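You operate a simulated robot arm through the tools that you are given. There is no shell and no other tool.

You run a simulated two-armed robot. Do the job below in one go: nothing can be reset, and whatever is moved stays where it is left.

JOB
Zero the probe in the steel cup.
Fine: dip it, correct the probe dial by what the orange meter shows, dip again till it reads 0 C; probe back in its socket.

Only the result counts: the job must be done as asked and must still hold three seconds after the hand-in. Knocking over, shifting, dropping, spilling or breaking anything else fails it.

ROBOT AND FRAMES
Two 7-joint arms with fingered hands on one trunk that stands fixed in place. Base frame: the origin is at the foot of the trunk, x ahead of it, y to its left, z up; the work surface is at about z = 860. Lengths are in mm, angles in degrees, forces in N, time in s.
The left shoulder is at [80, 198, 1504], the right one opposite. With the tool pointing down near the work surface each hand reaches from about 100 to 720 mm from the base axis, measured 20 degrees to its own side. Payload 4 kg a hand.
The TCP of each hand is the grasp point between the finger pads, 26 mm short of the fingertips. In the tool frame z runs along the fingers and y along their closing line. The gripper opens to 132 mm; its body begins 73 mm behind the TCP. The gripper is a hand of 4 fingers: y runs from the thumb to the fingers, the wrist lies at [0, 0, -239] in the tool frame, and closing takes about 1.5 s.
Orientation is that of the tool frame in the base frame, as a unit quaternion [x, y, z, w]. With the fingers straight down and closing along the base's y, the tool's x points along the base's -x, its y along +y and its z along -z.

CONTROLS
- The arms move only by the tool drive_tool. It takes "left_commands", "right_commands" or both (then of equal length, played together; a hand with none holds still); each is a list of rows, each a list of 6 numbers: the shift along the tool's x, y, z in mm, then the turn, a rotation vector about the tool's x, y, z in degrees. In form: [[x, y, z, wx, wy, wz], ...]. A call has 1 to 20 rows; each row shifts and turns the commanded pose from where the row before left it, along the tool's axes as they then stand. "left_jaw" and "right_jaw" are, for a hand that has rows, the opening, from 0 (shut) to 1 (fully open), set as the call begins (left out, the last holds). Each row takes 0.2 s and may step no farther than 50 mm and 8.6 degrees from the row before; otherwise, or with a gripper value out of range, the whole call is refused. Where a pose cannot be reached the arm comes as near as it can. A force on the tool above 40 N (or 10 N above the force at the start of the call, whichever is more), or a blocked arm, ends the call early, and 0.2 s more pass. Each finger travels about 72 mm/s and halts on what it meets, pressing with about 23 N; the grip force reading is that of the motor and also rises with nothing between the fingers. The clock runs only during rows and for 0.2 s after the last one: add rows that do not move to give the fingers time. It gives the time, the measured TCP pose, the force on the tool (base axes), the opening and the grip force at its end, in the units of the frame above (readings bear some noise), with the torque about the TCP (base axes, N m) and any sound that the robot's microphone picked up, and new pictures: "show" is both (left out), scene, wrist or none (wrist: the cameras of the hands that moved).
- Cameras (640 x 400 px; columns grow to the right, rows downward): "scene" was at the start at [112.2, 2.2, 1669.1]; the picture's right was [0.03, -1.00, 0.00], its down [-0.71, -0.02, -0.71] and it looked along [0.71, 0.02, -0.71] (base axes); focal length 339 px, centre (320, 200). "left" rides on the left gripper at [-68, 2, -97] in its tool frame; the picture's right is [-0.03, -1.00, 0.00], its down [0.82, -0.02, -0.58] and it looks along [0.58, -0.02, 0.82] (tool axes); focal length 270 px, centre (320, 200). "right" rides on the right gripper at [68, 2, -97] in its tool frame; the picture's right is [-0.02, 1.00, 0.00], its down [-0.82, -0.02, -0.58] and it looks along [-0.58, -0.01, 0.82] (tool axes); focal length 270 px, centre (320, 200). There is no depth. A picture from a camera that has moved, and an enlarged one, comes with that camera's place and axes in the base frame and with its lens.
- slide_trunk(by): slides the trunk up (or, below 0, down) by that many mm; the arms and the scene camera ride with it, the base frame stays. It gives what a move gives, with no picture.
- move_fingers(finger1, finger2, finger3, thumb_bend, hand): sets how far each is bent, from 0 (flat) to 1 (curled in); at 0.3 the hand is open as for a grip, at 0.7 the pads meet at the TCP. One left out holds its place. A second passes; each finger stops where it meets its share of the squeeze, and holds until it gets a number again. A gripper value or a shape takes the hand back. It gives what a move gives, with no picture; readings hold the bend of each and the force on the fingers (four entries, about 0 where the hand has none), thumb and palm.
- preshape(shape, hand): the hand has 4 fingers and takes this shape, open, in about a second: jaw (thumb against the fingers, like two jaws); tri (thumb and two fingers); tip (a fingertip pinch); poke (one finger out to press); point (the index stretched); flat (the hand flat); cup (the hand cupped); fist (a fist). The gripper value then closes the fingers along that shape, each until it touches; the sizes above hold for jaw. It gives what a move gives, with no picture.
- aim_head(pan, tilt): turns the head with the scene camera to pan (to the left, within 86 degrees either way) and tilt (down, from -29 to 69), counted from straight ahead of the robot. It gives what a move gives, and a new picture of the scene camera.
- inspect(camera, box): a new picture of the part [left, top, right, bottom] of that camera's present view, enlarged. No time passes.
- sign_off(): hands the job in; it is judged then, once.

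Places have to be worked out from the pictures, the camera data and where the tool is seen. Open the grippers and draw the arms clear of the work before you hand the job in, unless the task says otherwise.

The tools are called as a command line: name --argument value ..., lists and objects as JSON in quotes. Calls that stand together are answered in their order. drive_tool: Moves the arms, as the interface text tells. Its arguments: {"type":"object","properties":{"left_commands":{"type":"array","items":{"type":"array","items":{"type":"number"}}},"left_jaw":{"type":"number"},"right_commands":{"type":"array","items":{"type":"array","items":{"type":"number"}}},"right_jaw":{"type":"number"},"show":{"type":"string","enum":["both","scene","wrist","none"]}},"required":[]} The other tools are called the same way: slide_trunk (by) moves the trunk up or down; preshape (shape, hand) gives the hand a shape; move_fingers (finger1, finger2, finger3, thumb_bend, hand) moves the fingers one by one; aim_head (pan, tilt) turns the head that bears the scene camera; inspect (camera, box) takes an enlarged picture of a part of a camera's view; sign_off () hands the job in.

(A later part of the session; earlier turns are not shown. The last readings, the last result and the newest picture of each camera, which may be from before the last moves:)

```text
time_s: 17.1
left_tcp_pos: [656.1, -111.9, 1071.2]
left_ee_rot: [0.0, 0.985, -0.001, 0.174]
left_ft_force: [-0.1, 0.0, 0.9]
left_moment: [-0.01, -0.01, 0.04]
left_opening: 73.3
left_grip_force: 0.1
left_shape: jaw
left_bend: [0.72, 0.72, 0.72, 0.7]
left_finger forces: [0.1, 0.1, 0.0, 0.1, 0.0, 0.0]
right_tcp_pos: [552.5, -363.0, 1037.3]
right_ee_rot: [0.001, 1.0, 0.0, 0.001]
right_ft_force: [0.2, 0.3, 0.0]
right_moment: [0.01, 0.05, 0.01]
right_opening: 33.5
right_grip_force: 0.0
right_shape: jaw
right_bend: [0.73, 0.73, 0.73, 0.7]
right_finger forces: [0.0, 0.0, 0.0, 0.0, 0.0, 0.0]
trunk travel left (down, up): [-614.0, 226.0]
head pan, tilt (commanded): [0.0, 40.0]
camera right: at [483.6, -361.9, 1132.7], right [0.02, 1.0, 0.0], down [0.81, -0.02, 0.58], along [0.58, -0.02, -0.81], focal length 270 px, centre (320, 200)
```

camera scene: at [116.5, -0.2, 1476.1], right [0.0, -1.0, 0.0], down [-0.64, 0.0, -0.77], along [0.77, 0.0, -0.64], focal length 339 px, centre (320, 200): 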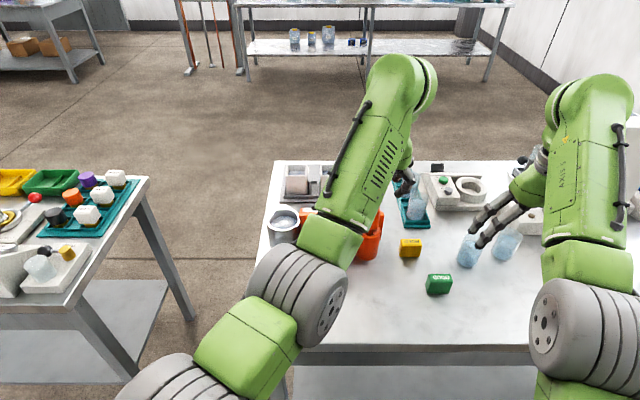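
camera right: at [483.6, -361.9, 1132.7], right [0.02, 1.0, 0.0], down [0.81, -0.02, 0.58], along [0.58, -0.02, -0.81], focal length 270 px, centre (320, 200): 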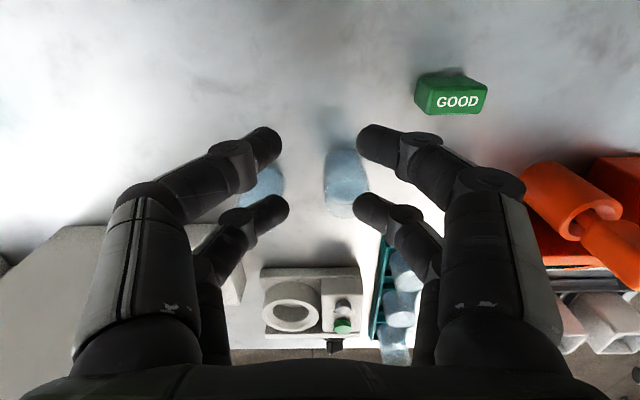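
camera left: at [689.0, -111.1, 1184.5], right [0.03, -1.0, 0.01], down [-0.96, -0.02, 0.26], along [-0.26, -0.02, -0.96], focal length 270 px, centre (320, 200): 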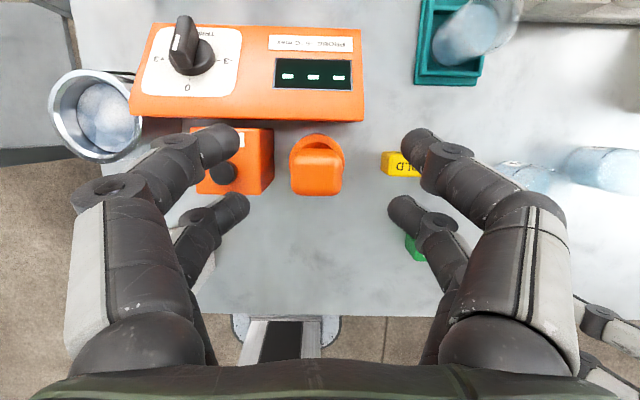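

The fingers are two facing pairs about 36 mm apart, so it is best to grip the handle's 25 mm thickness by closing along base x, both pairs lying across its 37 mm width. I back the left hand off at height, untilt it, and yaw it 90°.

drive_tool --left_commands '[[0, 35, 0, 0, 6.7, 0], [0, 35, 0, 0, 6.7, 0], [0, 35, 0, 0, 6.6, 0], [0, 25, 0, 0, 0, 0], [0, 0, 0, 0, 0, 8.2], [0, 0, 0, 0, 0, 8.2], [0, 0, 0, 0, 0, 8.2], [0, 0, 0, 0, 0, 8.2], [0, 0, 0, 0, 0, 8.2], [0, 0, 0, 0, 0, 8.2], [0, 0, 0, 0, 0, 8.2], [0, 0, 0, 0, 0, 8.2], [0, 0, 0, 0, 0, 8.2], [0, 0, 0, 0, 0, 8.2], [0, 0, 0, 0, 0, 8.0], [0, 0, 0, 0, 0, 0]]' --show "both"

```text
time_s: 20.5
left_tcp_pos: [672.5, 9.3, 1065.7]
left_ee_rot: [0.501, 0.865, 0.0, -0.002]
left_ft_force: [0.1, -0.7, -0.3]
left_moment: [-0.01, 0.0, -0.01]
left_opening: 72.9
left_grip_force: 0.0
left_shape: jaw
left_bend: [0.72, 0.72, 0.72, 0.7]
left_finger forces: [0.1, 0.0, 0.0, 0.0, 0.0, 0.0]
left hand out of reach, approached as far as the arm can: row 10, 11, 12, 13, 14, 15
right_tcp_pos: [553.0, -364.5, 1035.8]
right_ee_rot: [0.0, 1.0, 0.0, 0.001]
right_ft_force: [0.7, -0.2, -0.1]
right_moment: [0.02, 0.02, 0.01]
right_opening: 33.4
right_grip_force: 0.1
right_shape: jaw
right_bend: [0.73, 0.73, 0.73, 0.7]
right_finger forces: [0.1, 0.0, 0.0, 0.0, 0.1, 0.0]
trunk travel left (down, up): [-614.0, 226.0]
head pan, tilt (commanded): [0.0, 40.0]
camera scene: at [116.5, -0.1, 1476.1], right [0.0, -1.0, 0.0], down [-0.64, 0.0, -0.77], along [0.77, 0.0, -0.64], focal length 339 px, centre (320, 200)
camera left: at [710.4, -51.2, 1163.1], right [-0.85, -0.52, 0.0], down [-0.42, 0.7, 0.58], along [-0.3, 0.49, -0.82], focal length 270 px, centre (320, 200)
```

scene: 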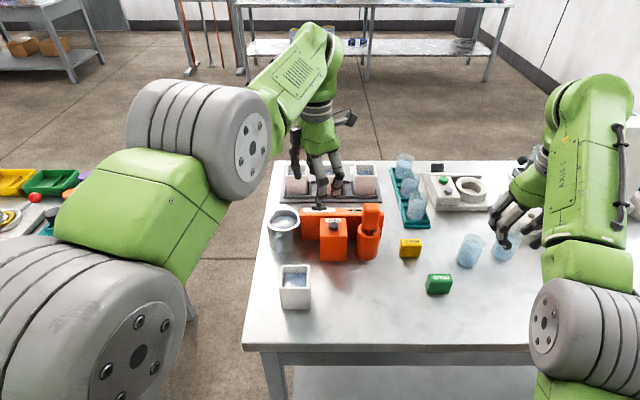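
left: 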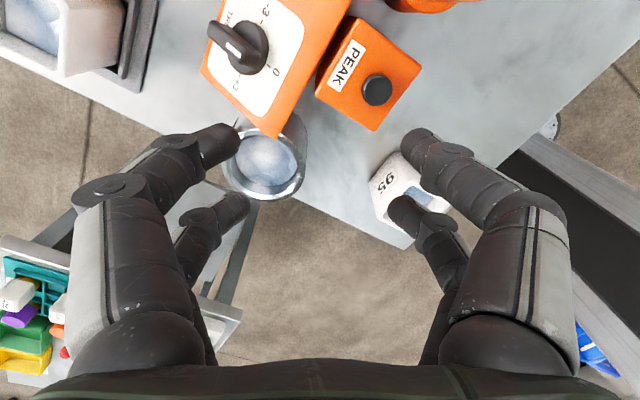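

The wrist stops at about +60° of yaw, so I turn the other way, to −90°.

drive_tool --left_commands '[[0, 0, 0, 0, 0, -8.4], [0, 0, 0, 0, 0, -8.4], [0, 0, 0, 0, 0, -8.4], [0, 0, 0, 0, 0, -8.4], [0, 0, 0, 0, 0, -8.4], [0, 0, 0, 0, 0, -8.4], [0, 0, 0, 0, 0, -8.4], [0, 0, 0, 0, 0, -8.4], [0, 0, 0, 0, 0, -8.4], [0, 0, 0, 0, 0, -8.4], [0, 0, 0, 0, 0, -8.4], [0, 0, 0, 0, 0, -8.4], [0, 0, 0, 0, 0, -8.4], [0, 0, 0, 0, 0, -8.4], [0, 0, 0, 0, 0, -8.4], [0, 0, 0, 0, 0, -8.4], [0, 0, 0, 0, 0, -8.4], [0, 0, 0, 0, 0, -7.2], [0, 0, 0, 0, 0, 0]]' --show "both"

```text
time_s: 24.5
left_tcp_pos: [673.8, 9.7, 1067.3]
left_ee_rot: [0.707, -0.707, 0.0, 0.001]
left_ft_force: [0.4, 0.2, 0.1]
left_moment: [0.03, 0.0, 0.0]
left_opening: 72.8
left_grip_force: 0.0
left_shape: jaw
left_bend: [0.72, 0.72, 0.72, 0.7]
left_finger forces: [0.0, 0.1, 0.0, 0.1, 0.1, 0.0]
right_tcp_pos: [552.6, -363.1, 1036.3]
right_ee_rot: [0.0, 1.0, -0.001, 0.001]
right_ft_force: [-0.4, 0.6, -0.5]
right_moment: [-0.01, 0.03, -0.01]
right_opening: 33.7
right_grip_force: 0.1
right_shape: jaw
right_bend: [0.73, 0.73, 0.73, 0.7]
right_finger forces: [0.0, 0.0, 0.0, 0.0, 0.1, 0.0]
trunk travel left (down, up): [-614.0, 226.0]
head pan, tilt (commanded): [0.0, 40.0]
camera scene: at [115.8, -0.2, 1476.1], right [0.0, -1.0, 0.0], down [-0.64, 0.0, -0.77], along [0.77, 0.0, -0.64], focal length 339 px, centre (320, 200)
camera left: at [672.4, 76.1, 1164.1], right [1.0, 0.03, 0.0], down [0.02, -0.82, 0.58], along [0.01, -0.58, -0.82], focal length 270 px, centre (320, 200)
```

scene: 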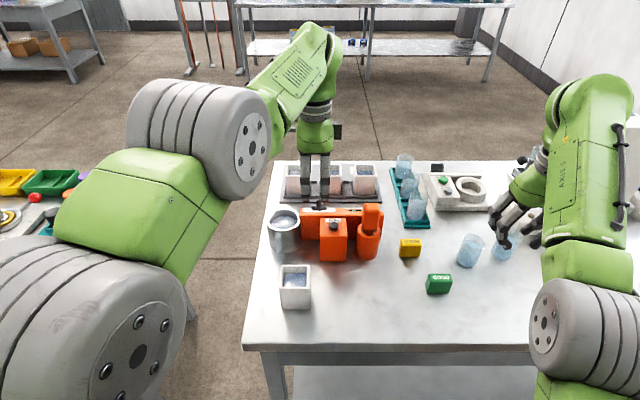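
left: 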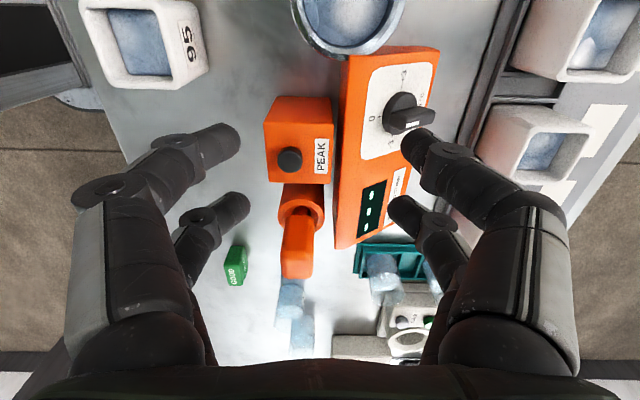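

The −90° yaw is reachable, with the fingers now closing along base x. I lean the wrist 20° toward +y and move over the probe handle, staying above it.

drive_tool --left_commands '[[0, 0, 0, 0, 6.7, 0], [0, 0, 0, 0, 6.7, 0], [0, 0, 0, 0, 6.6, 0], [28.9, 4.5, 9.2, 0, 0, 0], [28.9, 4.5, 9.2, 0, 0, 0], [28.9, 4.5, 9.2, 0, 0, 0], [28.9, 4.5, 9.2, 0, 0, 0], [0, 0, 0, 0, 0, 0]]' --left_jaw 0.5 --show "both"

```text
time_s: 26.3
left_tcp_pos: [671.7, -114.0, 1080.7]
left_ee_rot: [-0.696, 0.696, -0.123, -0.124]
left_ft_force: [-0.9, 0.2, 0.2]
left_moment: [-0.01, -0.03, 0.02]
left_opening: 66.6
left_grip_force: 0.1
left_shape: jaw
left_bend: [0.73, 0.73, 0.73, 0.7]
left_finger forces: [0.0, 0.1, 0.0, 0.0, 0.1, 0.0]
left hand out of reach, approached as far as the arm can: row 1, 2, 3
right_tcp_pos: [552.5, -363.7, 1035.6]
right_ee_rot: [0.001, 1.0, -0.001, 0.002]
right_ft_force: [0.7, -0.2, 0.4]
right_moment: [0.0, 0.04, -0.01]
right_opening: 33.4
right_grip_force: 0.0
right_shape: jaw
right_bend: [0.73, 0.73, 0.73, 0.7]
right_finger forces: [0.0, 0.0, 0.1, 0.0, 0.0, 0.0]
trunk travel left (down, up): [-614.0, 226.0]
head pan, tilt (commanded): [0.0, 40.0]
camera scene: at [116.0, 0.1, 1476.1], right [0.0, -1.0, 0.0], down [-0.64, 0.0, -0.77], along [0.77, 0.0, -0.64], focal length 339 px, centre (320, 200)
camera left: at [672.2, -17.7, 1148.0], right [1.0, 0.02, -0.01], down [0.02, -0.57, 0.82], along [0.01, -0.82, -0.57], focal length 270 px, centre (320, 200)
```

scene: 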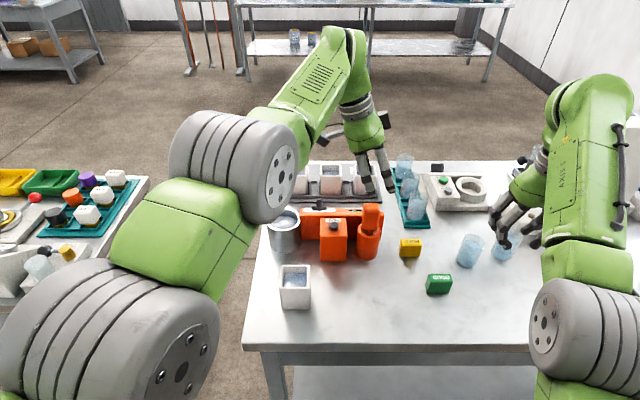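
left: 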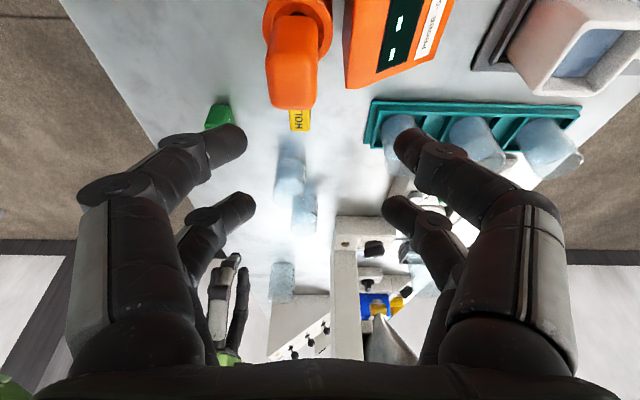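

The handle sits where I computed (655.5, −111). I centre over it in x, narrow the opening to about 53 mm and lower to just above the handle top for a check.

drive_tool --left_commands '[[-1.4, 8.1, -0.5, 0, 0, 0], [-1.4, 8.1, -0.5, 0, 0, 0], [-6.0, 0, 16.5, 0, 0, 0], [-6.0, 0, 16.5, 0, 0, 0], [0, 0, 0, 0, 0, 0], [0, 0, 0, 0, 0, 0]]' --left_jaw 0.4 --show "both"

inspect --camera "scene" --box '[300, 150, 440, 270]'

inspect --camera "left" --box '[180, 60, 440, 260]'

```text
time_s: 27.7
left_tcp_pos: [672.9, -117.8, 1049.6]
left_ee_rot: [-0.696, 0.697, -0.122, -0.123]
left_ft_force: [-0.5, 0.4, -0.1]
left_moment: [0.02, 0.0, -0.02]
left_opening: 53.2
left_grip_force: 0.0
left_shape: jaw
left_bend: [0.73, 0.73, 0.73, 0.7]
left_finger forces: [0.0, 0.1, 0.0, 0.1, 0.0, 0.0]
left hand out of reach, approached as far as the arm can: row 2, 3, 4
right_tcp_pos: [551.9, -364.1, 1035.4]
right_ee_rot: [0.0, 1.0, -0.001, 0.002]
right_ft_force: [-0.1, -0.6, -0.2]
right_moment: [-0.03, 0.01, -0.01]
right_opening: 33.4
right_grip_force: 0.1
right_shape: jaw
right_bend: [0.73, 0.73, 0.73, 0.7]
right_finger forces: [0.0, 0.1, 0.1, 0.0, 0.1, 0.0]
trunk travel left (down, up): [-614.0, 226.0]
head pan, tilt (commanded): [0.0, 40.0]
camera scene: at [115.9, -0.1, 1476.1], right [0.0, -1.0, 0.0], down [-0.64, 0.0, -0.77], along [0.77, 0.0, -0.64], focal length 339 px, centre (320, 200)
camera left: at [672.9, -21.9, 1117.8], right [1.0, 0.02, -0.01], down [0.02, -0.57, 0.82], along [0.01, -0.82, -0.57], focal length 270 px, centre (320, 200)
```

scene: 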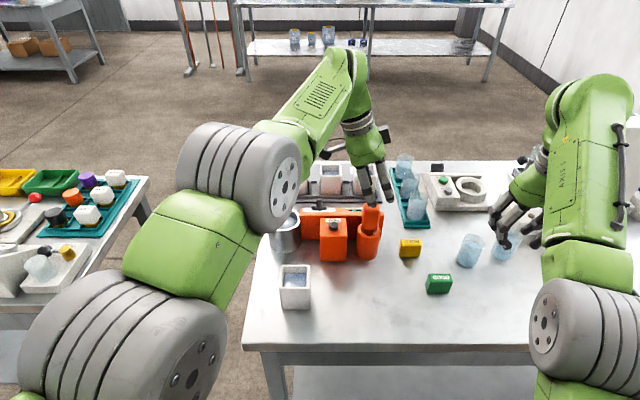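
left: 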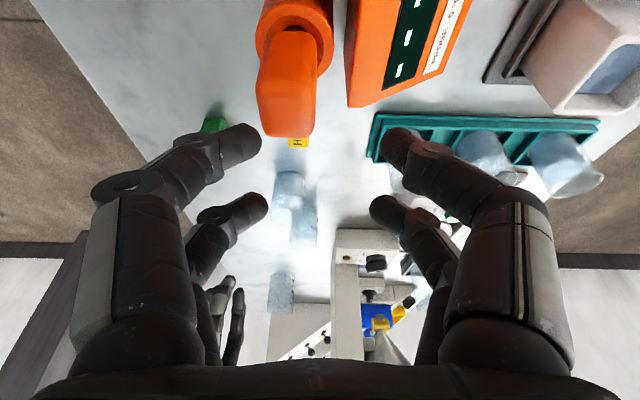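

```text
3.33 times, centred on (370, 210) of scene
camera zoom: at [115.9, -0.1, 1476.1], right [0.0, -1.0, 0.0], down [-0.64, 0.0, -0.77], along [0.77, 0.0, -0.64], focal length 1131 px, centre (153, 167)
```

zoom: 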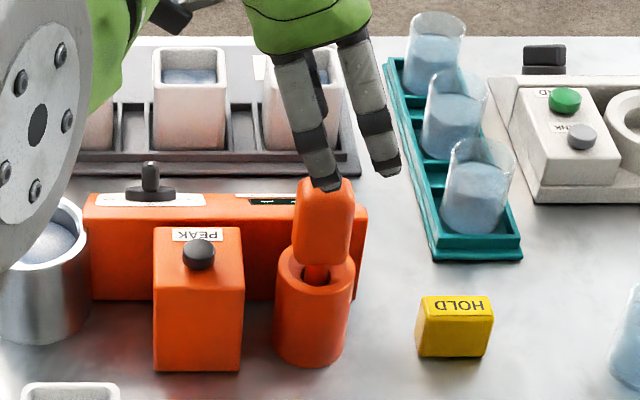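

```text
2.00 times, centred on (310, 160) of left
camera zoom: at [672.9, -21.9, 1117.8], right [1.0, 0.02, -0.01], down [0.02, -0.57, 0.82], along [0.01, -0.82, -0.57], focal length 541 px, centre (340, 280)
```

zoom: 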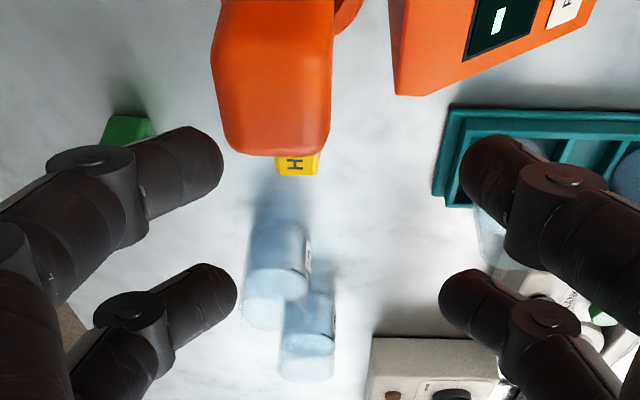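

The limit here is on the near side (wrist flexion with the shoulder too low), so a higher trunk will help. I raise the trunk by 100 and then bring the left hand in over the handle and down to just above it.

slide_trunk --by 100

drive_tool --left_commands '[[-13.7, 0, 37.6, 0, 0, 0], [-13.7, 0, 37.6, 0, 0, 0], [-9.6, 8.7, 16.4, 0, 0, 0], [-9.6, 8.7, 16.4, 0, 0, 0], [0, 0, 0, 0, 0, 0]]' --show "wrist"

```text
time_s: 29.1
left_tcp_pos: [672.1, -117.5, 1150.8]
left_ee_rot: [-0.696, 0.697, -0.121, -0.123]
left_ft_force: [-0.3, 0.6, 0.1]
left_moment: [0.0, -0.03, 0.03]
left_opening: 53.3
left_grip_force: 0.1
left_shape: jaw
left_bend: [0.73, 0.73, 0.73, 0.7]
left_finger forces: [0.1, 0.0, 0.1, 0.1, 0.0, 0.0]
right_tcp_pos: [552.0, -364.0, 1136.3]
right_ee_rot: [0.0, 1.0, -0.001, 0.001]
right_ft_force: [-0.2, -0.4, -0.2]
right_moment: [0.0, 0.0, -0.01]
right_opening: 33.5
right_grip_force: 0.2
right_shape: jaw
right_bend: [0.73, 0.73, 0.73, 0.7]
right_finger forces: [0.0, 0.0, 0.0, 0.1, 0.1, 0.0]
trunk travel left (down, up): [-714.0, 126.0]
head pan, tilt (commanded): [0.0, 40.0]
```

```text
time_s: 30.3
left_tcp_pos: [656.4, -110.7, 1033.0]
left_ee_rot: [-0.695, 0.697, -0.121, -0.124]
left_ft_force: [0.0, -0.1, -0.7]
left_moment: [0.0, 0.03, 0.01]
left_opening: 53.0
left_grip_force: 0.0
left_shape: jaw
left_bend: [0.73, 0.73, 0.73, 0.7]
left_finger forces: [0.0, 0.0, 0.0, 0.1, 0.0, 0.0]
right_tcp_pos: [551.1, -363.1, 1135.4]
right_ee_rot: [0.001, 1.0, -0.001, 0.001]
right_ft_force: [0.6, -0.5, 0.1]
right_moment: [0.01, 0.0, 0.0]
right_opening: 33.5
right_grip_force: 0.0
right_shape: jaw
right_bend: [0.73, 0.73, 0.73, 0.7]
right_finger forces: [0.1, 0.0, 0.0, 0.0, 0.0, 0.1]
trunk travel left (down, up): [-714.0, 126.0]
head pan, tilt (commanded): [0.0, 40.0]
camera left: at [656.1, -14.7, 1101.0], right [1.0, 0.02, -0.01], down [0.02, -0.57, 0.82], along [0.01, -0.82, -0.57], focal length 270 px, centre (320, 200)
```

left: 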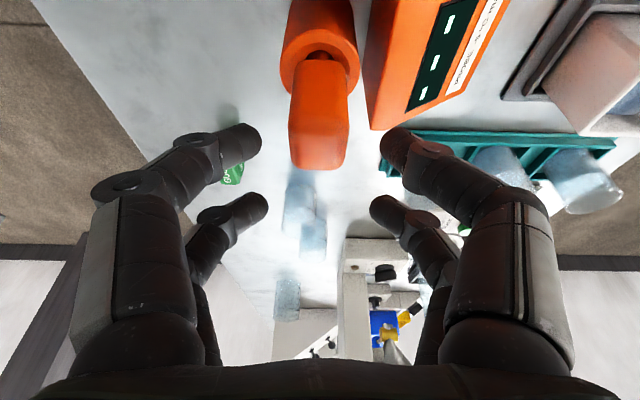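

Everything is centred: handle at u≈320 between the fingers. I lower 49 mm so that the pads straddle the handle, still open.

drive_tool --left_commands '[[-5.6, 0, 15.4, 0, 0, 0], [-5.6, 0, 15.4, 0, 0, 0], [-5.6, 0, 15.4, 0, 0, 0], [0, 0, 0, 0, 0, 0]]' --show "both"

inspect --camera "scene" --box '[300, 150, 440, 270]'

```text
time_s: 31.3
left_tcp_pos: [656.1, -110.6, 982.9]
left_ee_rot: [-0.696, 0.697, -0.121, -0.124]
left_ft_force: [0.6, 0.5, -0.5]
left_moment: [-0.01, 0.0, 0.02]
left_opening: 53.5
left_grip_force: 0.0
left_shape: jaw
left_bend: [0.73, 0.73, 0.73, 0.7]
left_finger forces: [0.1, 0.0, 0.0, 0.0, 0.1, 0.0]
right_tcp_pos: [551.1, -363.1, 1136.1]
right_ee_rot: [0.0, 1.0, -0.001, 0.001]
right_ft_force: [-0.4, -0.2, 0.0]
right_moment: [0.04, 0.01, 0.0]
right_opening: 33.6
right_grip_force: 0.1
right_shape: jaw
right_bend: [0.73, 0.73, 0.73, 0.7]
right_finger forces: [0.0, 0.0, 0.0, 0.0, 0.0, 0.0]
trunk travel left (down, up): [-714.0, 126.0]
head pan, tilt (commanded): [0.0, 40.0]
camera scene: at [115.6, -0.1, 1576.2], right [0.0, -1.0, 0.0], down [-0.64, 0.0, -0.77], along [0.77, 0.0, -0.64], focal length 339 px, centre (320, 200)
camera left: at [655.7, -14.6, 1050.8], right [1.0, 0.02, -0.01], down [0.02, -0.57, 0.82], along [0.01, -0.82, -0.57], focal length 270 px, centre (320, 200)
```

scene: 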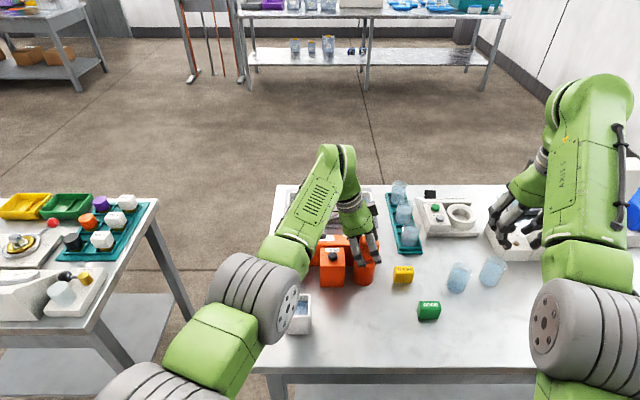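
left: 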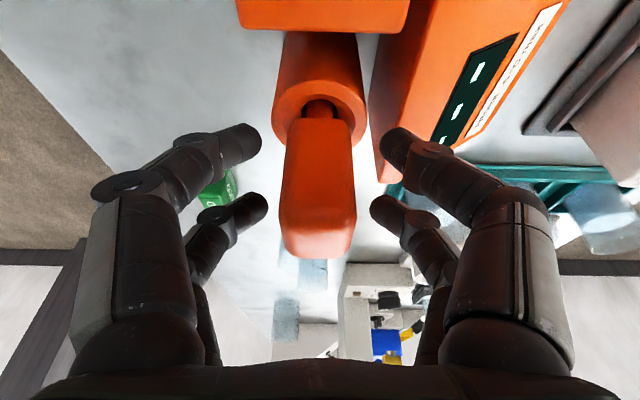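

```text
3.33 times, centred on (370, 210) of scene
camera zoom: at [115.6, -0.1, 1576.2], right [0.0, -1.0, 0.0], down [-0.64, 0.0, -0.77], along [0.77, 0.0, -0.64], focal length 1131 px, centre (153, 167)
```

zoom: 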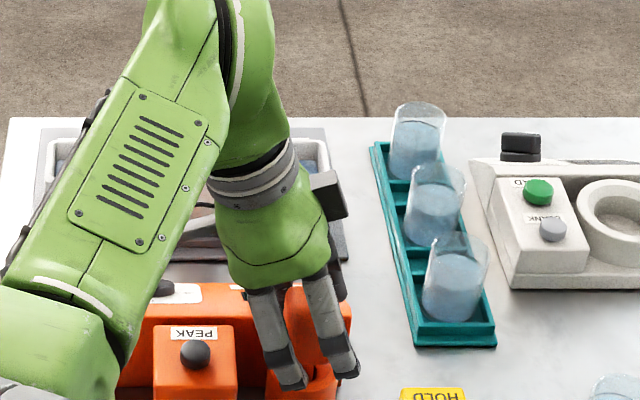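

The fingers straddle the handle evenly with the tips above the socket. I close the left hand on it and wait for the fingers to settle.

drive_tool --left_commands '[[0, 0, 0, 0, 0, 0], [0, 0, 0, 0, 0, 0], [0, 0, 0, 0, 0, 0], [0, 0, 0, 0, 0, 0], [0, 0, 0, 0, 0, 0], [0, 0, 0, 0, 0, 0]]' --left_jaw 0.0 --show "both"

inspect --camera "left" --box '[180, 60, 460, 280]'

```text
time_s: 32.7
left_tcp_pos: [656.5, -111.3, 983.0]
left_ee_rot: [-0.696, 0.697, -0.121, -0.124]
left_ft_force: [-0.3, -0.1, 0.5]
left_moment: [0.0, 0.01, -0.04]
left_opening: 14.1
left_grip_force: 22.8
left_shape: jaw
left_bend: [0.73, 0.69, 0.69, 0.7]
left_finger forces: [20.5, 0.0, 0.0, 0.1, 20.5, 0.0]
right_tcp_pos: [552.0, -364.1, 1135.0]
right_ee_rot: [0.0, 1.0, -0.002, 0.001]
right_ft_force: [0.1, 1.0, -0.5]
right_moment: [0.03, 0.01, -0.02]
right_opening: 33.2
right_grip_force: 0.0
right_shape: jaw
right_bend: [0.73, 0.73, 0.73, 0.7]
right_finger forces: [0.0, 0.0, 0.0, 0.0, 0.0, 0.1]
trunk travel left (down, up): [-714.0, 126.0]
head pan, tilt (commanded): [0.0, 40.0]
camera scene: at [116.0, -0.2, 1576.1], right [0.0, -1.0, 0.0], down [-0.64, 0.0, -0.77], along [0.77, 0.0, -0.64], focal length 339 px, centre (320, 200)
camera left: at [655.9, -14.6, 1050.6], right [1.0, 0.02, -0.01], down [0.02, -0.57, 0.82], along [0.01, -0.82, -0.57], focal length 270 px, centre (320, 200)
```

scene: 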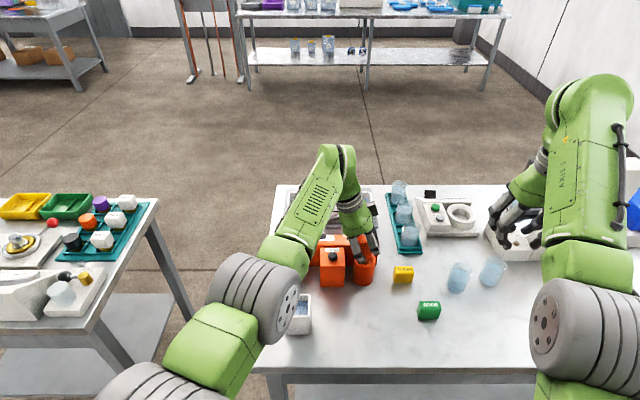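
left: 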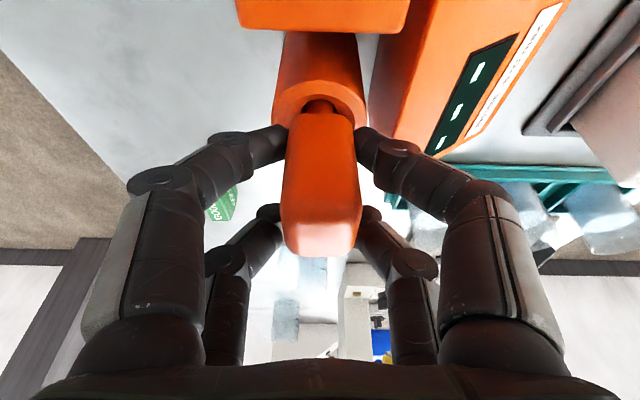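

```text
1.82 times, centred on (320, 170) of left
camera zoom: at [655.9, -14.6, 1050.6], right [1.0, 0.02, -0.01], down [0.02, -0.57, 0.82], along [0.01, -0.82, -0.57], focal length 491 px, centre (320, 254)
```

zoom: 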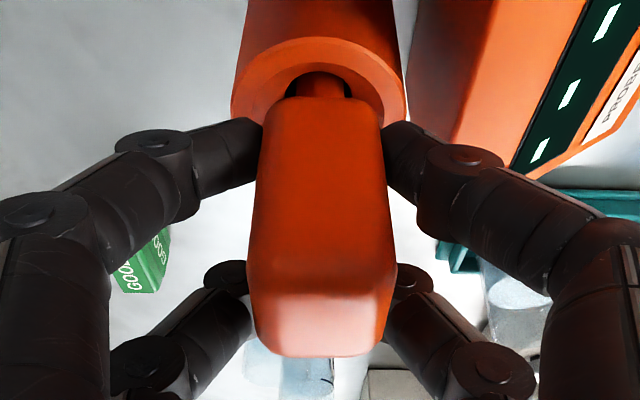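

Only finger 1 and the thumb press (the near pair), and they are at the handle's +y edge; the other pair carries nothing. I open again, shift the hand 14 mm toward −y and 4 mm up so that this pair sits on the handle's middle, and re-close.

drive_tool --left_commands '[[0, 0, 0, 0, 0, 0], [0, 0, 0, 0, 0, 0], [0, 0, 0, 0, 0, 0], [0, 0, 0, 0, 0, 0], [7.2, 0, 0.5, 0, 0, 0], [7.3, 0, 0.5, 0, 0, 0], [0, 0, 0, 0, 0, 0]]' --left_jaw 0.42 --show "wrist"

drive_tool --left_commands '[[0, 0, 0, 0, 0, 0], [0, 0, 0, 0, 0, 0], [0, 0, 0, 0, 0, 0], [0, 0, 0, 0, 0, 0], [0, 0, 0, 0, 0, 0], [0, 0, 0, 0, 0, 0]]' --left_jaw 0.0 --show "wrist"

inspect --camera "left" --box '[180, 60, 460, 280]'

```text
time_s: 34.3
left_tcp_pos: [656.5, -125.6, 987.1]
left_ee_rot: [-0.696, 0.697, -0.121, -0.124]
left_ft_force: [-0.1, -0.6, 0.1]
left_moment: [0.02, 0.0, -0.03]
left_opening: 55.0
left_grip_force: 0.0
left_shape: jaw
left_bend: [0.73, 0.73, 0.73, 0.7]
left_finger forces: [0.0, 0.0, 0.0, 0.0, 0.1, 0.1]
right_tcp_pos: [552.3, -363.6, 1135.5]
right_ee_rot: [0.0, 1.0, -0.001, 0.002]
right_ft_force: [-0.1, -0.5, 0.5]
right_moment: [0.01, 0.02, -0.02]
right_opening: 33.3
right_grip_force: 0.1
right_shape: jaw
right_bend: [0.73, 0.73, 0.73, 0.7]
right_finger forces: [0.0, 0.1, 0.0, 0.1, 0.0, 0.0]
trunk travel left (down, up): [-714.0, 126.0]
head pan, tilt (commanded): [0.0, 40.0]
camera left: at [655.7, -29.1, 1055.2], right [1.0, 0.02, -0.01], down [0.02, -0.57, 0.82], along [0.01, -0.82, -0.57], focal length 270 px, centre (320, 200)
```

left: 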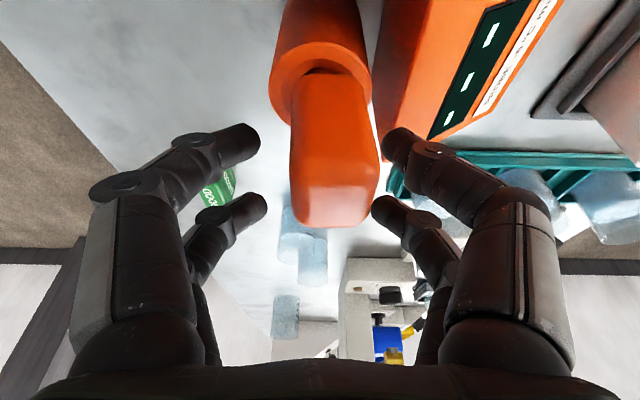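

```text
time_s: 35.7
left_tcp_pos: [654.8, -125.4, 987.3]
left_ee_rot: [-0.696, 0.697, -0.12, -0.124]
left_ft_force: [0.2, 0.7, 0.1]
left_moment: [0.0, 0.0, 0.01]
left_opening: 11.7
left_grip_force: 23.0
left_shape: jaw
left_bend: [0.73, 0.61, 0.61, 0.7]
left_finger forces: [20.4, 0.0, 0.1, 0.1, 20.4, 0.0]
right_tcp_pos: [551.6, -364.1, 1135.7]
right_ee_rot: [0.0, 1.0, -0.001, 0.002]
right_ft_force: [-0.2, 0.5, 0.5]
right_moment: [0.03, 0.02, -0.01]
right_opening: 33.4
right_grip_force: 0.2
right_shape: jaw
right_bend: [0.73, 0.73, 0.73, 0.7]
right_finger forces: [0.1, 0.1, 0.0, 0.0, 0.0, 0.1]
trunk travel left (down, up): [-714.0, 126.0]
head pan, tilt (commanded): [0.0, 40.0]
camera left: at [655.7, -29.2, 1055.1], right [1.0, 0.02, -0.01], down [0.02, -0.57, 0.82], along [0.01, -0.82, -0.57], focal length 270 px, centre (320, 200)
```

left: 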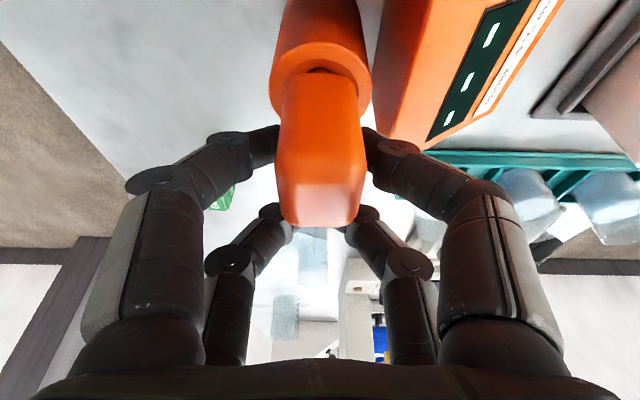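

```text
1.82 times, centred on (320, 170) of left
camera zoom: at [655.7, -29.2, 1055.1], right [1.0, 0.02, -0.01], down [0.02, -0.57, 0.82], along [0.01, -0.82, -0.57], focal length 491 px, centre (320, 254)
```

zoom: 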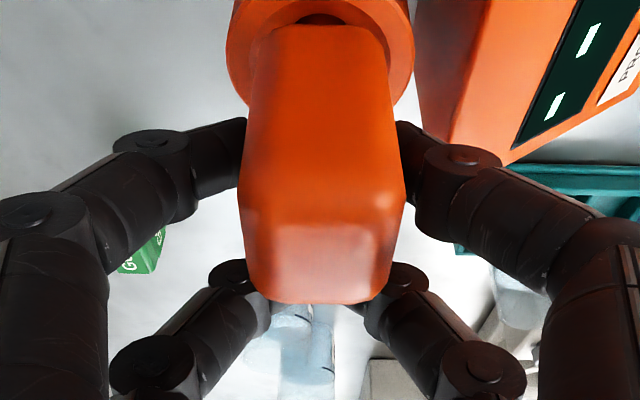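

Finger 1 and the thumb now hold the handle's middle with 20 N each. I lift 20 mm and check that the probe follows.

drive_tool --left_commands '[[3.4, 0, -9.4, 0, 0, 0], [3.4, 0, -9.4, 0, 0, 0], [0, 0, 0, 0, 0, 0]]' --show "wrist"

inspect --camera "left" --box '[180, 0, 460, 220]'

inspect --camera "scene" --box '[300, 180, 420, 290]'

```text
time_s: 36.5
left_tcp_pos: [656.8, -125.9, 1007.7]
left_ee_rot: [-0.696, 0.697, -0.122, -0.122]
left_ft_force: [0.6, 0.1, -0.2]
left_moment: [-0.01, 0.0, 0.01]
left_opening: 11.3
left_grip_force: 23.4
left_shape: jaw
left_bend: [0.73, 0.61, 0.61, 0.7]
left_finger forces: [20.2, 0.1, 0.0, 0.0, 20.3, 0.0]
right_tcp_pos: [553.1, -363.5, 1135.1]
right_ee_rot: [0.001, 1.0, -0.001, 0.002]
right_ft_force: [0.5, -0.3, 0.8]
right_moment: [0.0, 0.03, 0.0]
right_opening: 33.3
right_grip_force: 0.1
right_shape: jaw
right_bend: [0.73, 0.73, 0.73, 0.7]
right_finger forces: [0.0, 0.1, 0.1, 0.1, 0.0, 0.0]
trunk travel left (down, up): [-714.0, 126.0]
head pan, tilt (commanded): [0.0, 40.0]
camera left: at [655.8, -29.8, 1075.6], right [1.0, 0.02, -0.01], down [0.02, -0.57, 0.82], along [0.01, -0.82, -0.57], focal length 270 px, centre (320, 200)
```

left: 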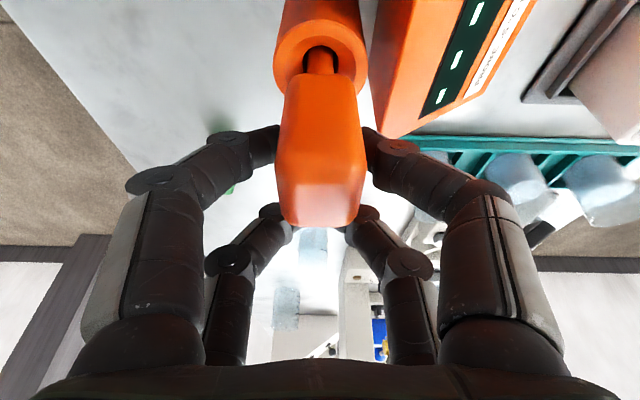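

```text
1.82 times, centred on (320, 110) of left
camera zoom: at [655.8, -29.8, 1075.6], right [1.0, 0.02, -0.01], down [0.02, -0.57, 0.82], along [0.01, -0.82, -0.57], focal length 491 px, centre (320, 364)
```

zoom: 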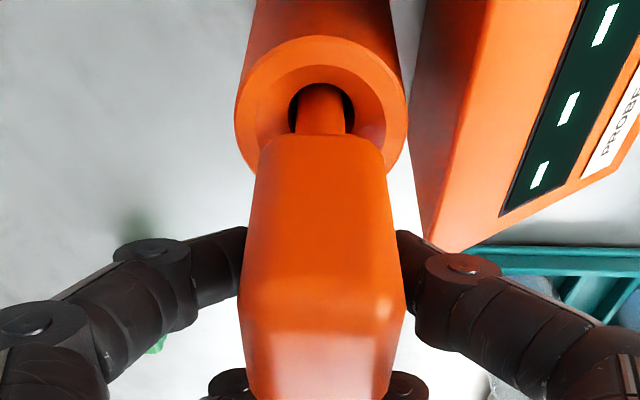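

```text
3.64 times, centred on (360, 235) of scene
camera zoom: at [116.1, -0.2, 1576.1], right [0.0, -1.0, 0.0], down [-0.64, 0.0, -0.77], along [0.77, 0.0, -0.64], focal length 1234 px, centre (174, 73)
```

zoom: 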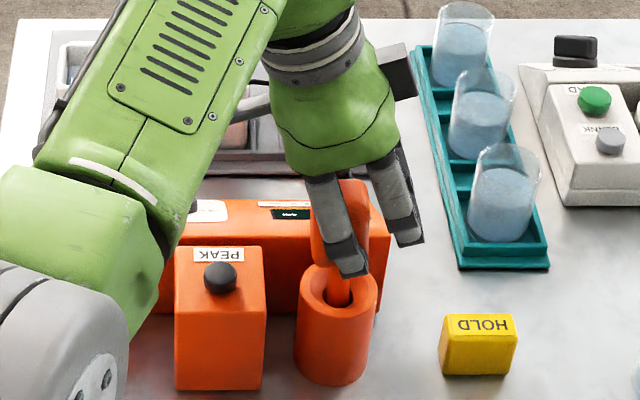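

The probe follows cleanly, with only the stem in the socket. I continue straight up until the tip clears the socket, then look.

drive_tool --left_commands '[[5.1, 0, -14.1, 0, 0, 0], [5.1, 0, -14.1, 0, 0, 0], [5.1, 0, -14.1, 0, 0, 0], [5.1, 0, -14.1, 0, 0, 0], [5.1, 0, -14.1, 0, 0, 0], [5.1, 0, -14.1, 0, 0, 0], [0, 0, 0, 0, 0, 0]]' --show "both"

inspect --camera "scene" --box '[300, 150, 420, 290]'

```text
time_s: 38.1
left_tcp_pos: [656.7, -125.2, 1098.3]
left_ee_rot: [-0.696, 0.697, -0.119, -0.123]
left_ft_force: [-0.3, -0.5, -0.8]
left_moment: [0.0, -0.01, 0.01]
left_opening: 11.7
left_grip_force: 22.8
left_shape: jaw
left_bend: [0.73, 0.61, 0.61, 0.7]
left_finger forces: [20.3, 0.0, 0.0, 0.1, 20.4, 0.0]
right_tcp_pos: [552.3, -364.2, 1135.7]
right_ee_rot: [0.0, 1.0, -0.001, 0.001]
right_ft_force: [-0.1, 0.7, 0.0]
right_moment: [0.0, 0.0, -0.02]
right_opening: 33.3
right_grip_force: 0.1
right_shape: jaw
right_bend: [0.73, 0.73, 0.73, 0.7]
right_finger forces: [0.0, 0.0, 0.0, 0.0, 0.1, 0.1]
trunk travel left (down, up): [-714.0, 126.0]
head pan, tilt (commanded): [0.0, 40.0]
camera scene: at [116.1, -0.2, 1576.1], right [0.0, -1.0, 0.0], down [-0.64, 0.0, -0.77], along [0.77, 0.0, -0.64], focal length 339 px, centre (320, 200)
camera left: at [655.9, -29.2, 1166.6], right [1.0, 0.02, -0.01], down [0.02, -0.57, 0.82], along [0.01, -0.82, -0.57], focal length 270 px, centre (320, 200)
```

scene: 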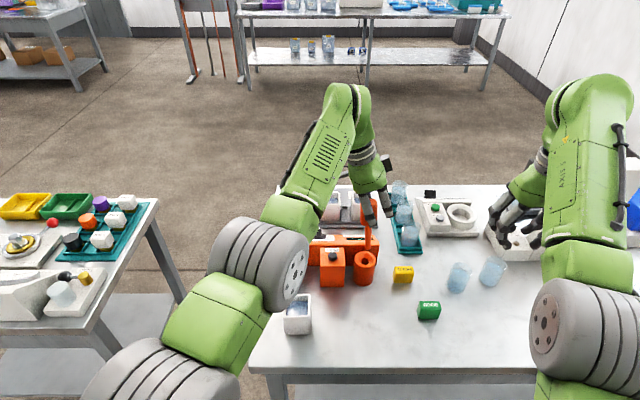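
left: 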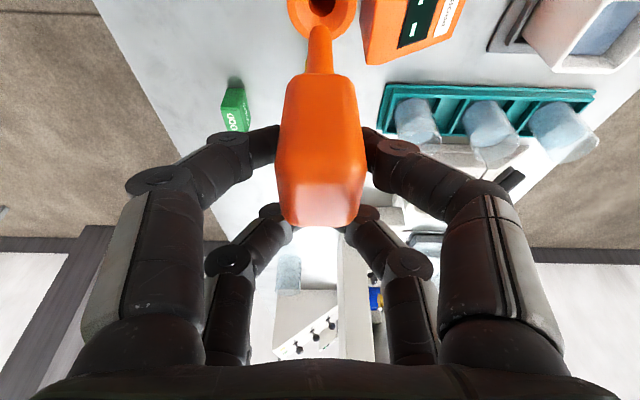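

```text
2.86 times, centred on (360, 220) of scene
camera zoom: at [116.1, -0.2, 1576.1], right [0.0, -1.0, 0.0], down [-0.64, 0.0, -0.77], along [0.77, 0.0, -0.64], focal length 970 px, centre (206, 143)
```

zoom: 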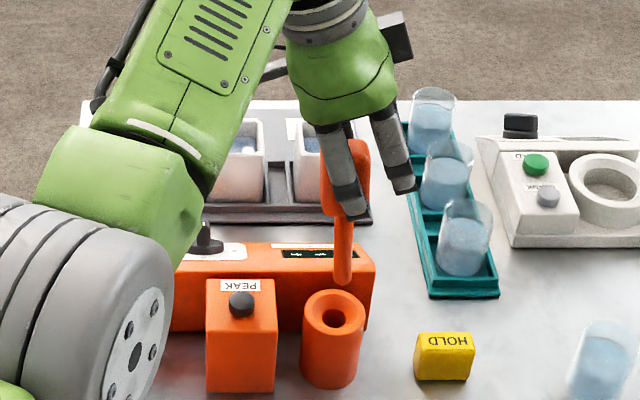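

The probe is free, its tip at about z=973 (125 mm below the TCP, 14 mm to +y). I raise it 30 mm more and carry it over the steel cup at (688, 84).

drive_tool --left_commands '[[5.1, 0, -14.1, 0, 0, 0], [5.1, 0, -14.1, 0, 0, 0], [-22.9, -3.9, -8.3, 0, 0, 0], [-22.9, -3.9, -8.3, 0, 0, 0], [-22.9, -3.9, -8.3, 0, 0, 0], [-22.9, -3.9, -8.3, 0, 0, 0], [-22.9, -3.9, -8.3, 0, 0, 0], [-22.9, -3.9, -8.3, 0, 0, 0], [-22.9, -3.9, -8.3, 0, 0, 0], [-22.9, -3.9, -8.3, 0, 0, 0], [0, 0, 0, 0, 0, 0]]' --show "both"

inspect --camera "scene" --box '[250, 150, 410, 290]'

```text
time_s: 40.5
left_tcp_pos: [687.7, 70.2, 1125.7]
left_ee_rot: [-0.696, 0.697, -0.121, -0.124]
left_ft_force: [0.2, 0.2, -0.4]
left_moment: [-0.01, -0.02, -0.01]
left_opening: 11.7
left_grip_force: 22.7
left_shape: jaw
left_bend: [0.73, 0.61, 0.61, 0.7]
left_finger forces: [20.4, 0.1, 0.0, 0.0, 20.5, 0.1]
right_tcp_pos: [551.9, -363.8, 1135.9]
right_ee_rot: [-0.001, 1.0, -0.001, 0.002]
right_ft_force: [0.6, -0.1, -0.2]
right_moment: [-0.01, 0.02, 0.01]
right_opening: 33.2
right_grip_force: 0.0
right_shape: jaw
right_bend: [0.73, 0.73, 0.73, 0.7]
right_finger forces: [0.0, 0.1, 0.0, 0.0, 0.1, 0.0]
trunk travel left (down, up): [-714.0, 126.0]
head pan, tilt (commanded): [0.0, 40.0]
camera scene: at [116.0, -0.4, 1576.1], right [0.0, -1.0, 0.0], down [-0.64, 0.0, -0.77], along [0.77, 0.0, -0.64], focal length 339 px, centre (320, 200)
camera left: at [687.4, 167.1, 1193.0], right [1.0, 0.02, -0.01], down [0.02, -0.57, 0.82], along [0.01, -0.82, -0.57], focal length 270 px, centre (320, 200)
```

scene: 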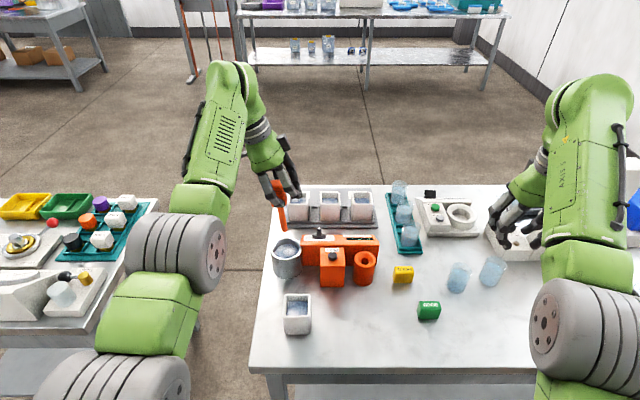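
left: 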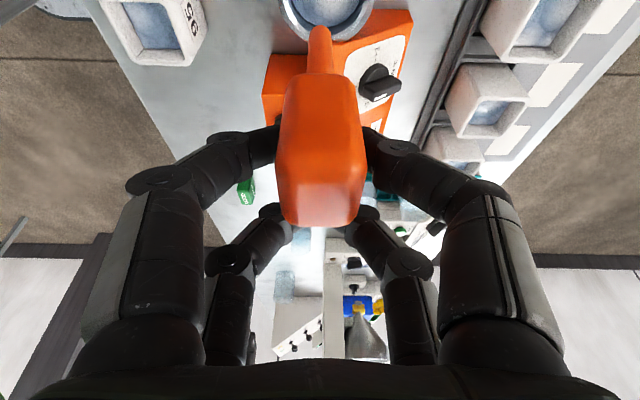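

```text
2.86 times, centred on (330, 220) of scene
camera zoom: at [116.0, -0.4, 1576.1], right [0.0, -1.0, 0.0], down [-0.64, 0.0, -0.77], along [0.77, 0.0, -0.64], focal length 970 px, centre (291, 143)
```

zoom: 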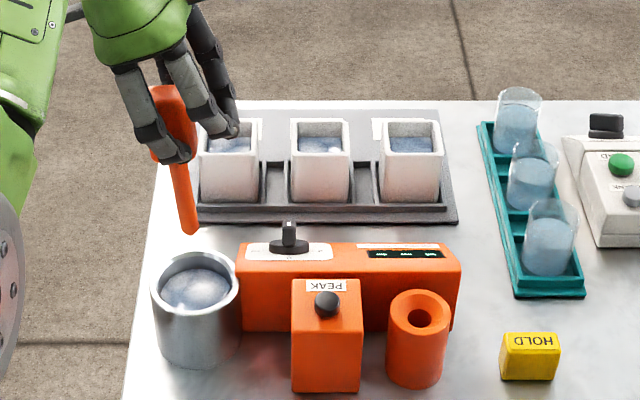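

The tip hangs at about (688, 84, 999), right above the cup's centre (690, 83.5). I lower it 107 mm so the tip sits about 30 mm under the water, clear of the bottom.

drive_tool --left_commands '[[-6.1, 0, 16.8, 0, 0, 0], [-6.1, 0, 16.8, 0, 0, 0], [-6.1, 0, 16.8, 0, 0, 0], [-6.1, 0, 16.8, 0, 0, 0], [-6.1, 0, 16.8, 0, 0, 0], [-6.1, 0, 16.8, 0, 0, 0], [0, 0, 0, 0, 0, 0], [0, 0, 0, 0, 0, 0], [0, 0, 0, 0, 0, 0]]' --show "both"

inspect --camera "scene" --box '[250, 170, 410, 290]'

inspect --camera "scene" --box '[340, 224, 388, 254]'

```text
time_s: 42.5
left_tcp_pos: [690.8, 68.6, 1019.5]
left_ee_rot: [-0.696, 0.697, -0.121, -0.123]
left_ft_force: [-0.2, -0.3, -0.5]
left_moment: [0.0, 0.0, -0.02]
left_opening: 11.4
left_grip_force: 23.2
left_shape: jaw
left_bend: [0.73, 0.61, 0.61, 0.7]
left_finger forces: [20.5, 0.1, 0.0, 0.0, 20.4, 0.0]
right_tcp_pos: [552.7, -363.5, 1135.8]
right_ee_rot: [0.001, 1.0, -0.001, 0.001]
right_ft_force: [0.4, -0.8, 0.4]
right_moment: [0.01, 0.02, 0.05]
right_opening: 33.3
right_grip_force: 0.0
right_shape: jaw
right_bend: [0.73, 0.73, 0.73, 0.7]
right_finger forces: [0.0, 0.0, 0.0, 0.0, 0.0, 0.0]
trunk travel left (down, up): [-714.0, 126.0]
head pan, tilt (commanded): [0.0, 40.0]
camera scene: at [116.1, -0.2, 1576.1], right [0.0, -1.0, 0.0], down [-0.64, 0.0, -0.77], along [0.77, 0.0, -0.64], focal length 339 px, centre (320, 200)
camera left: at [689.0, 164.9, 1086.8], right [1.0, 0.02, -0.01], down [0.02, -0.57, 0.82], along [0.01, -0.82, -0.57], focal length 270 px, centre (320, 200)
```

scene: 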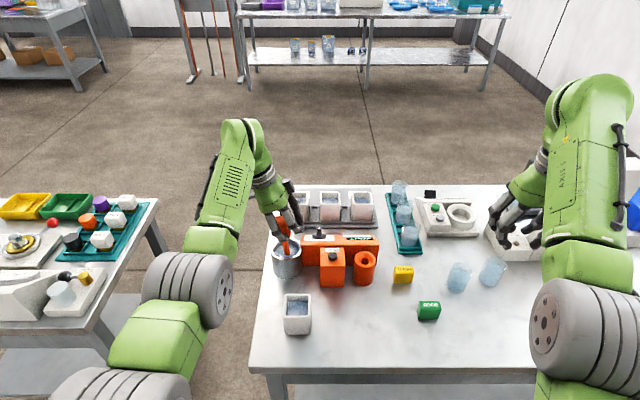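
left: 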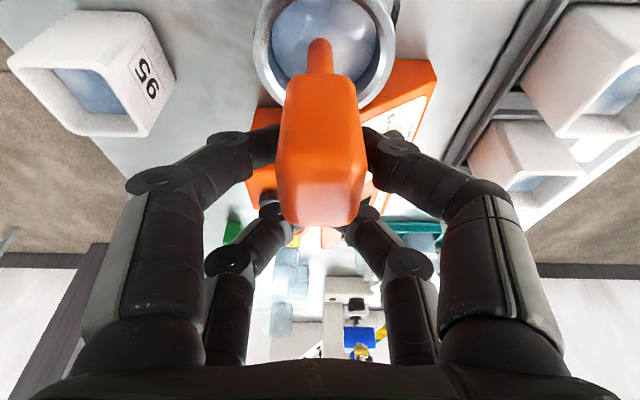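

```text
3.33 times, centred on (330, 230) of scene
camera zoom: at [116.1, -0.2, 1576.1], right [0.0, -1.0, 0.0], down [-0.64, 0.0, -0.77], along [0.77, 0.0, -0.64], focal length 1131 px, centre (287, 100)
```

zoom: 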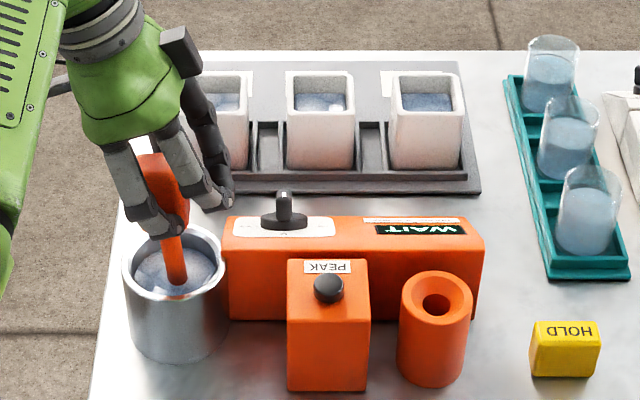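

```text
13.33 times, centred on (364, 239) of scene
camera zoom: at [116.1, -0.2, 1576.1], right [0.0, -1.0, 0.0], down [-0.64, 0.0, -0.77], along [0.77, 0.0, -0.64], focal length 4525 px, centre (-267, -320)
```

zoom: 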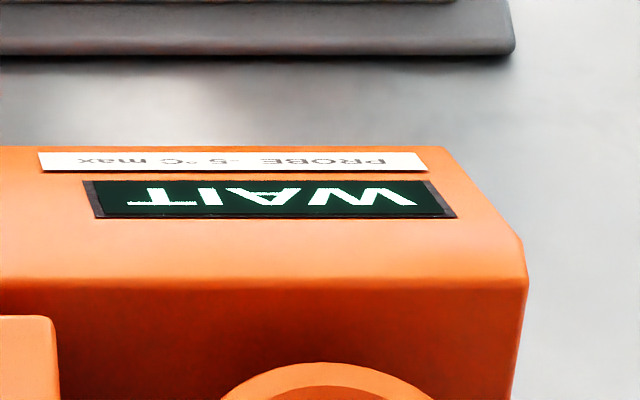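

The meter shows "WAIT", so the probe is sensed in the water and settling. I hold still for 3 s and read again.

drive_tool --left_commands '[[0, 0, 0, 0, 0, 0], [0, 0, 0, 0, 0, 0], [0, 0, 0, 0, 0, 0], [0, 0, 0, 0, 0, 0], [0, 0, 0, 0, 0, 0], [0, 0, 0, 0, 0, 0], [0, 0, 0, 0, 0, 0], [0, 0, 0, 0, 0, 0], [0, 0, 0, 0, 0, 0], [0, 0, 0, 0, 0, 0], [0, 0, 0, 0, 0, 0], [0, 0, 0, 0, 0, 0], [0, 0, 0, 0, 0, 0], [0, 0, 0, 0, 0, 0], [0, 0, 0, 0, 0, 0]]' --show "none"

inspect --camera "scene" --box '[340, 224, 388, 254]'

```text
time_s: 45.7
left_tcp_pos: [689.4, 68.5, 1018.4]
left_ee_rot: [-0.696, 0.697, -0.121, -0.123]
left_ft_force: [0.8, -0.8, -1.0]
left_moment: [0.02, 0.0, -0.01]
left_opening: 11.6
left_grip_force: 22.7
left_shape: jaw
left_bend: [0.73, 0.61, 0.61, 0.7]
left_finger forces: [20.4, 0.0, 0.0, 0.0, 20.5, 0.1]
right_tcp_pos: [551.7, -364.1, 1136.1]
right_ee_rot: [0.0, 1.0, -0.001, 0.001]
right_ft_force: [-0.8, 0.8, 0.0]
right_moment: [-0.01, -0.02, -0.01]
right_opening: 33.5
right_grip_force: 0.1
right_shape: jaw
right_bend: [0.73, 0.73, 0.73, 0.7]
right_finger forces: [0.0, 0.0, 0.0, 0.0, 0.1, 0.0]
trunk travel left (down, up): [-714.0, 126.0]
head pan, tilt (commanded): [0.0, 40.0]
```

```text
13.33 times, centred on (364, 239) of scene
camera zoom: at [116.0, -0.1, 1576.1], right [0.0, -1.0, 0.0], down [-0.64, 0.0, -0.77], along [0.77, 0.0, -0.64], focal length 4525 px, centre (-267, -320)
```

zoom: 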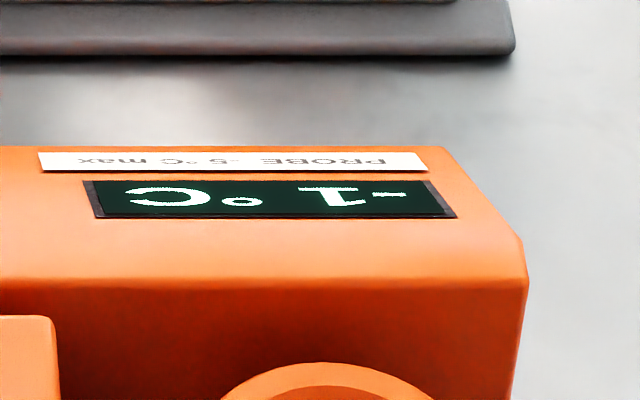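

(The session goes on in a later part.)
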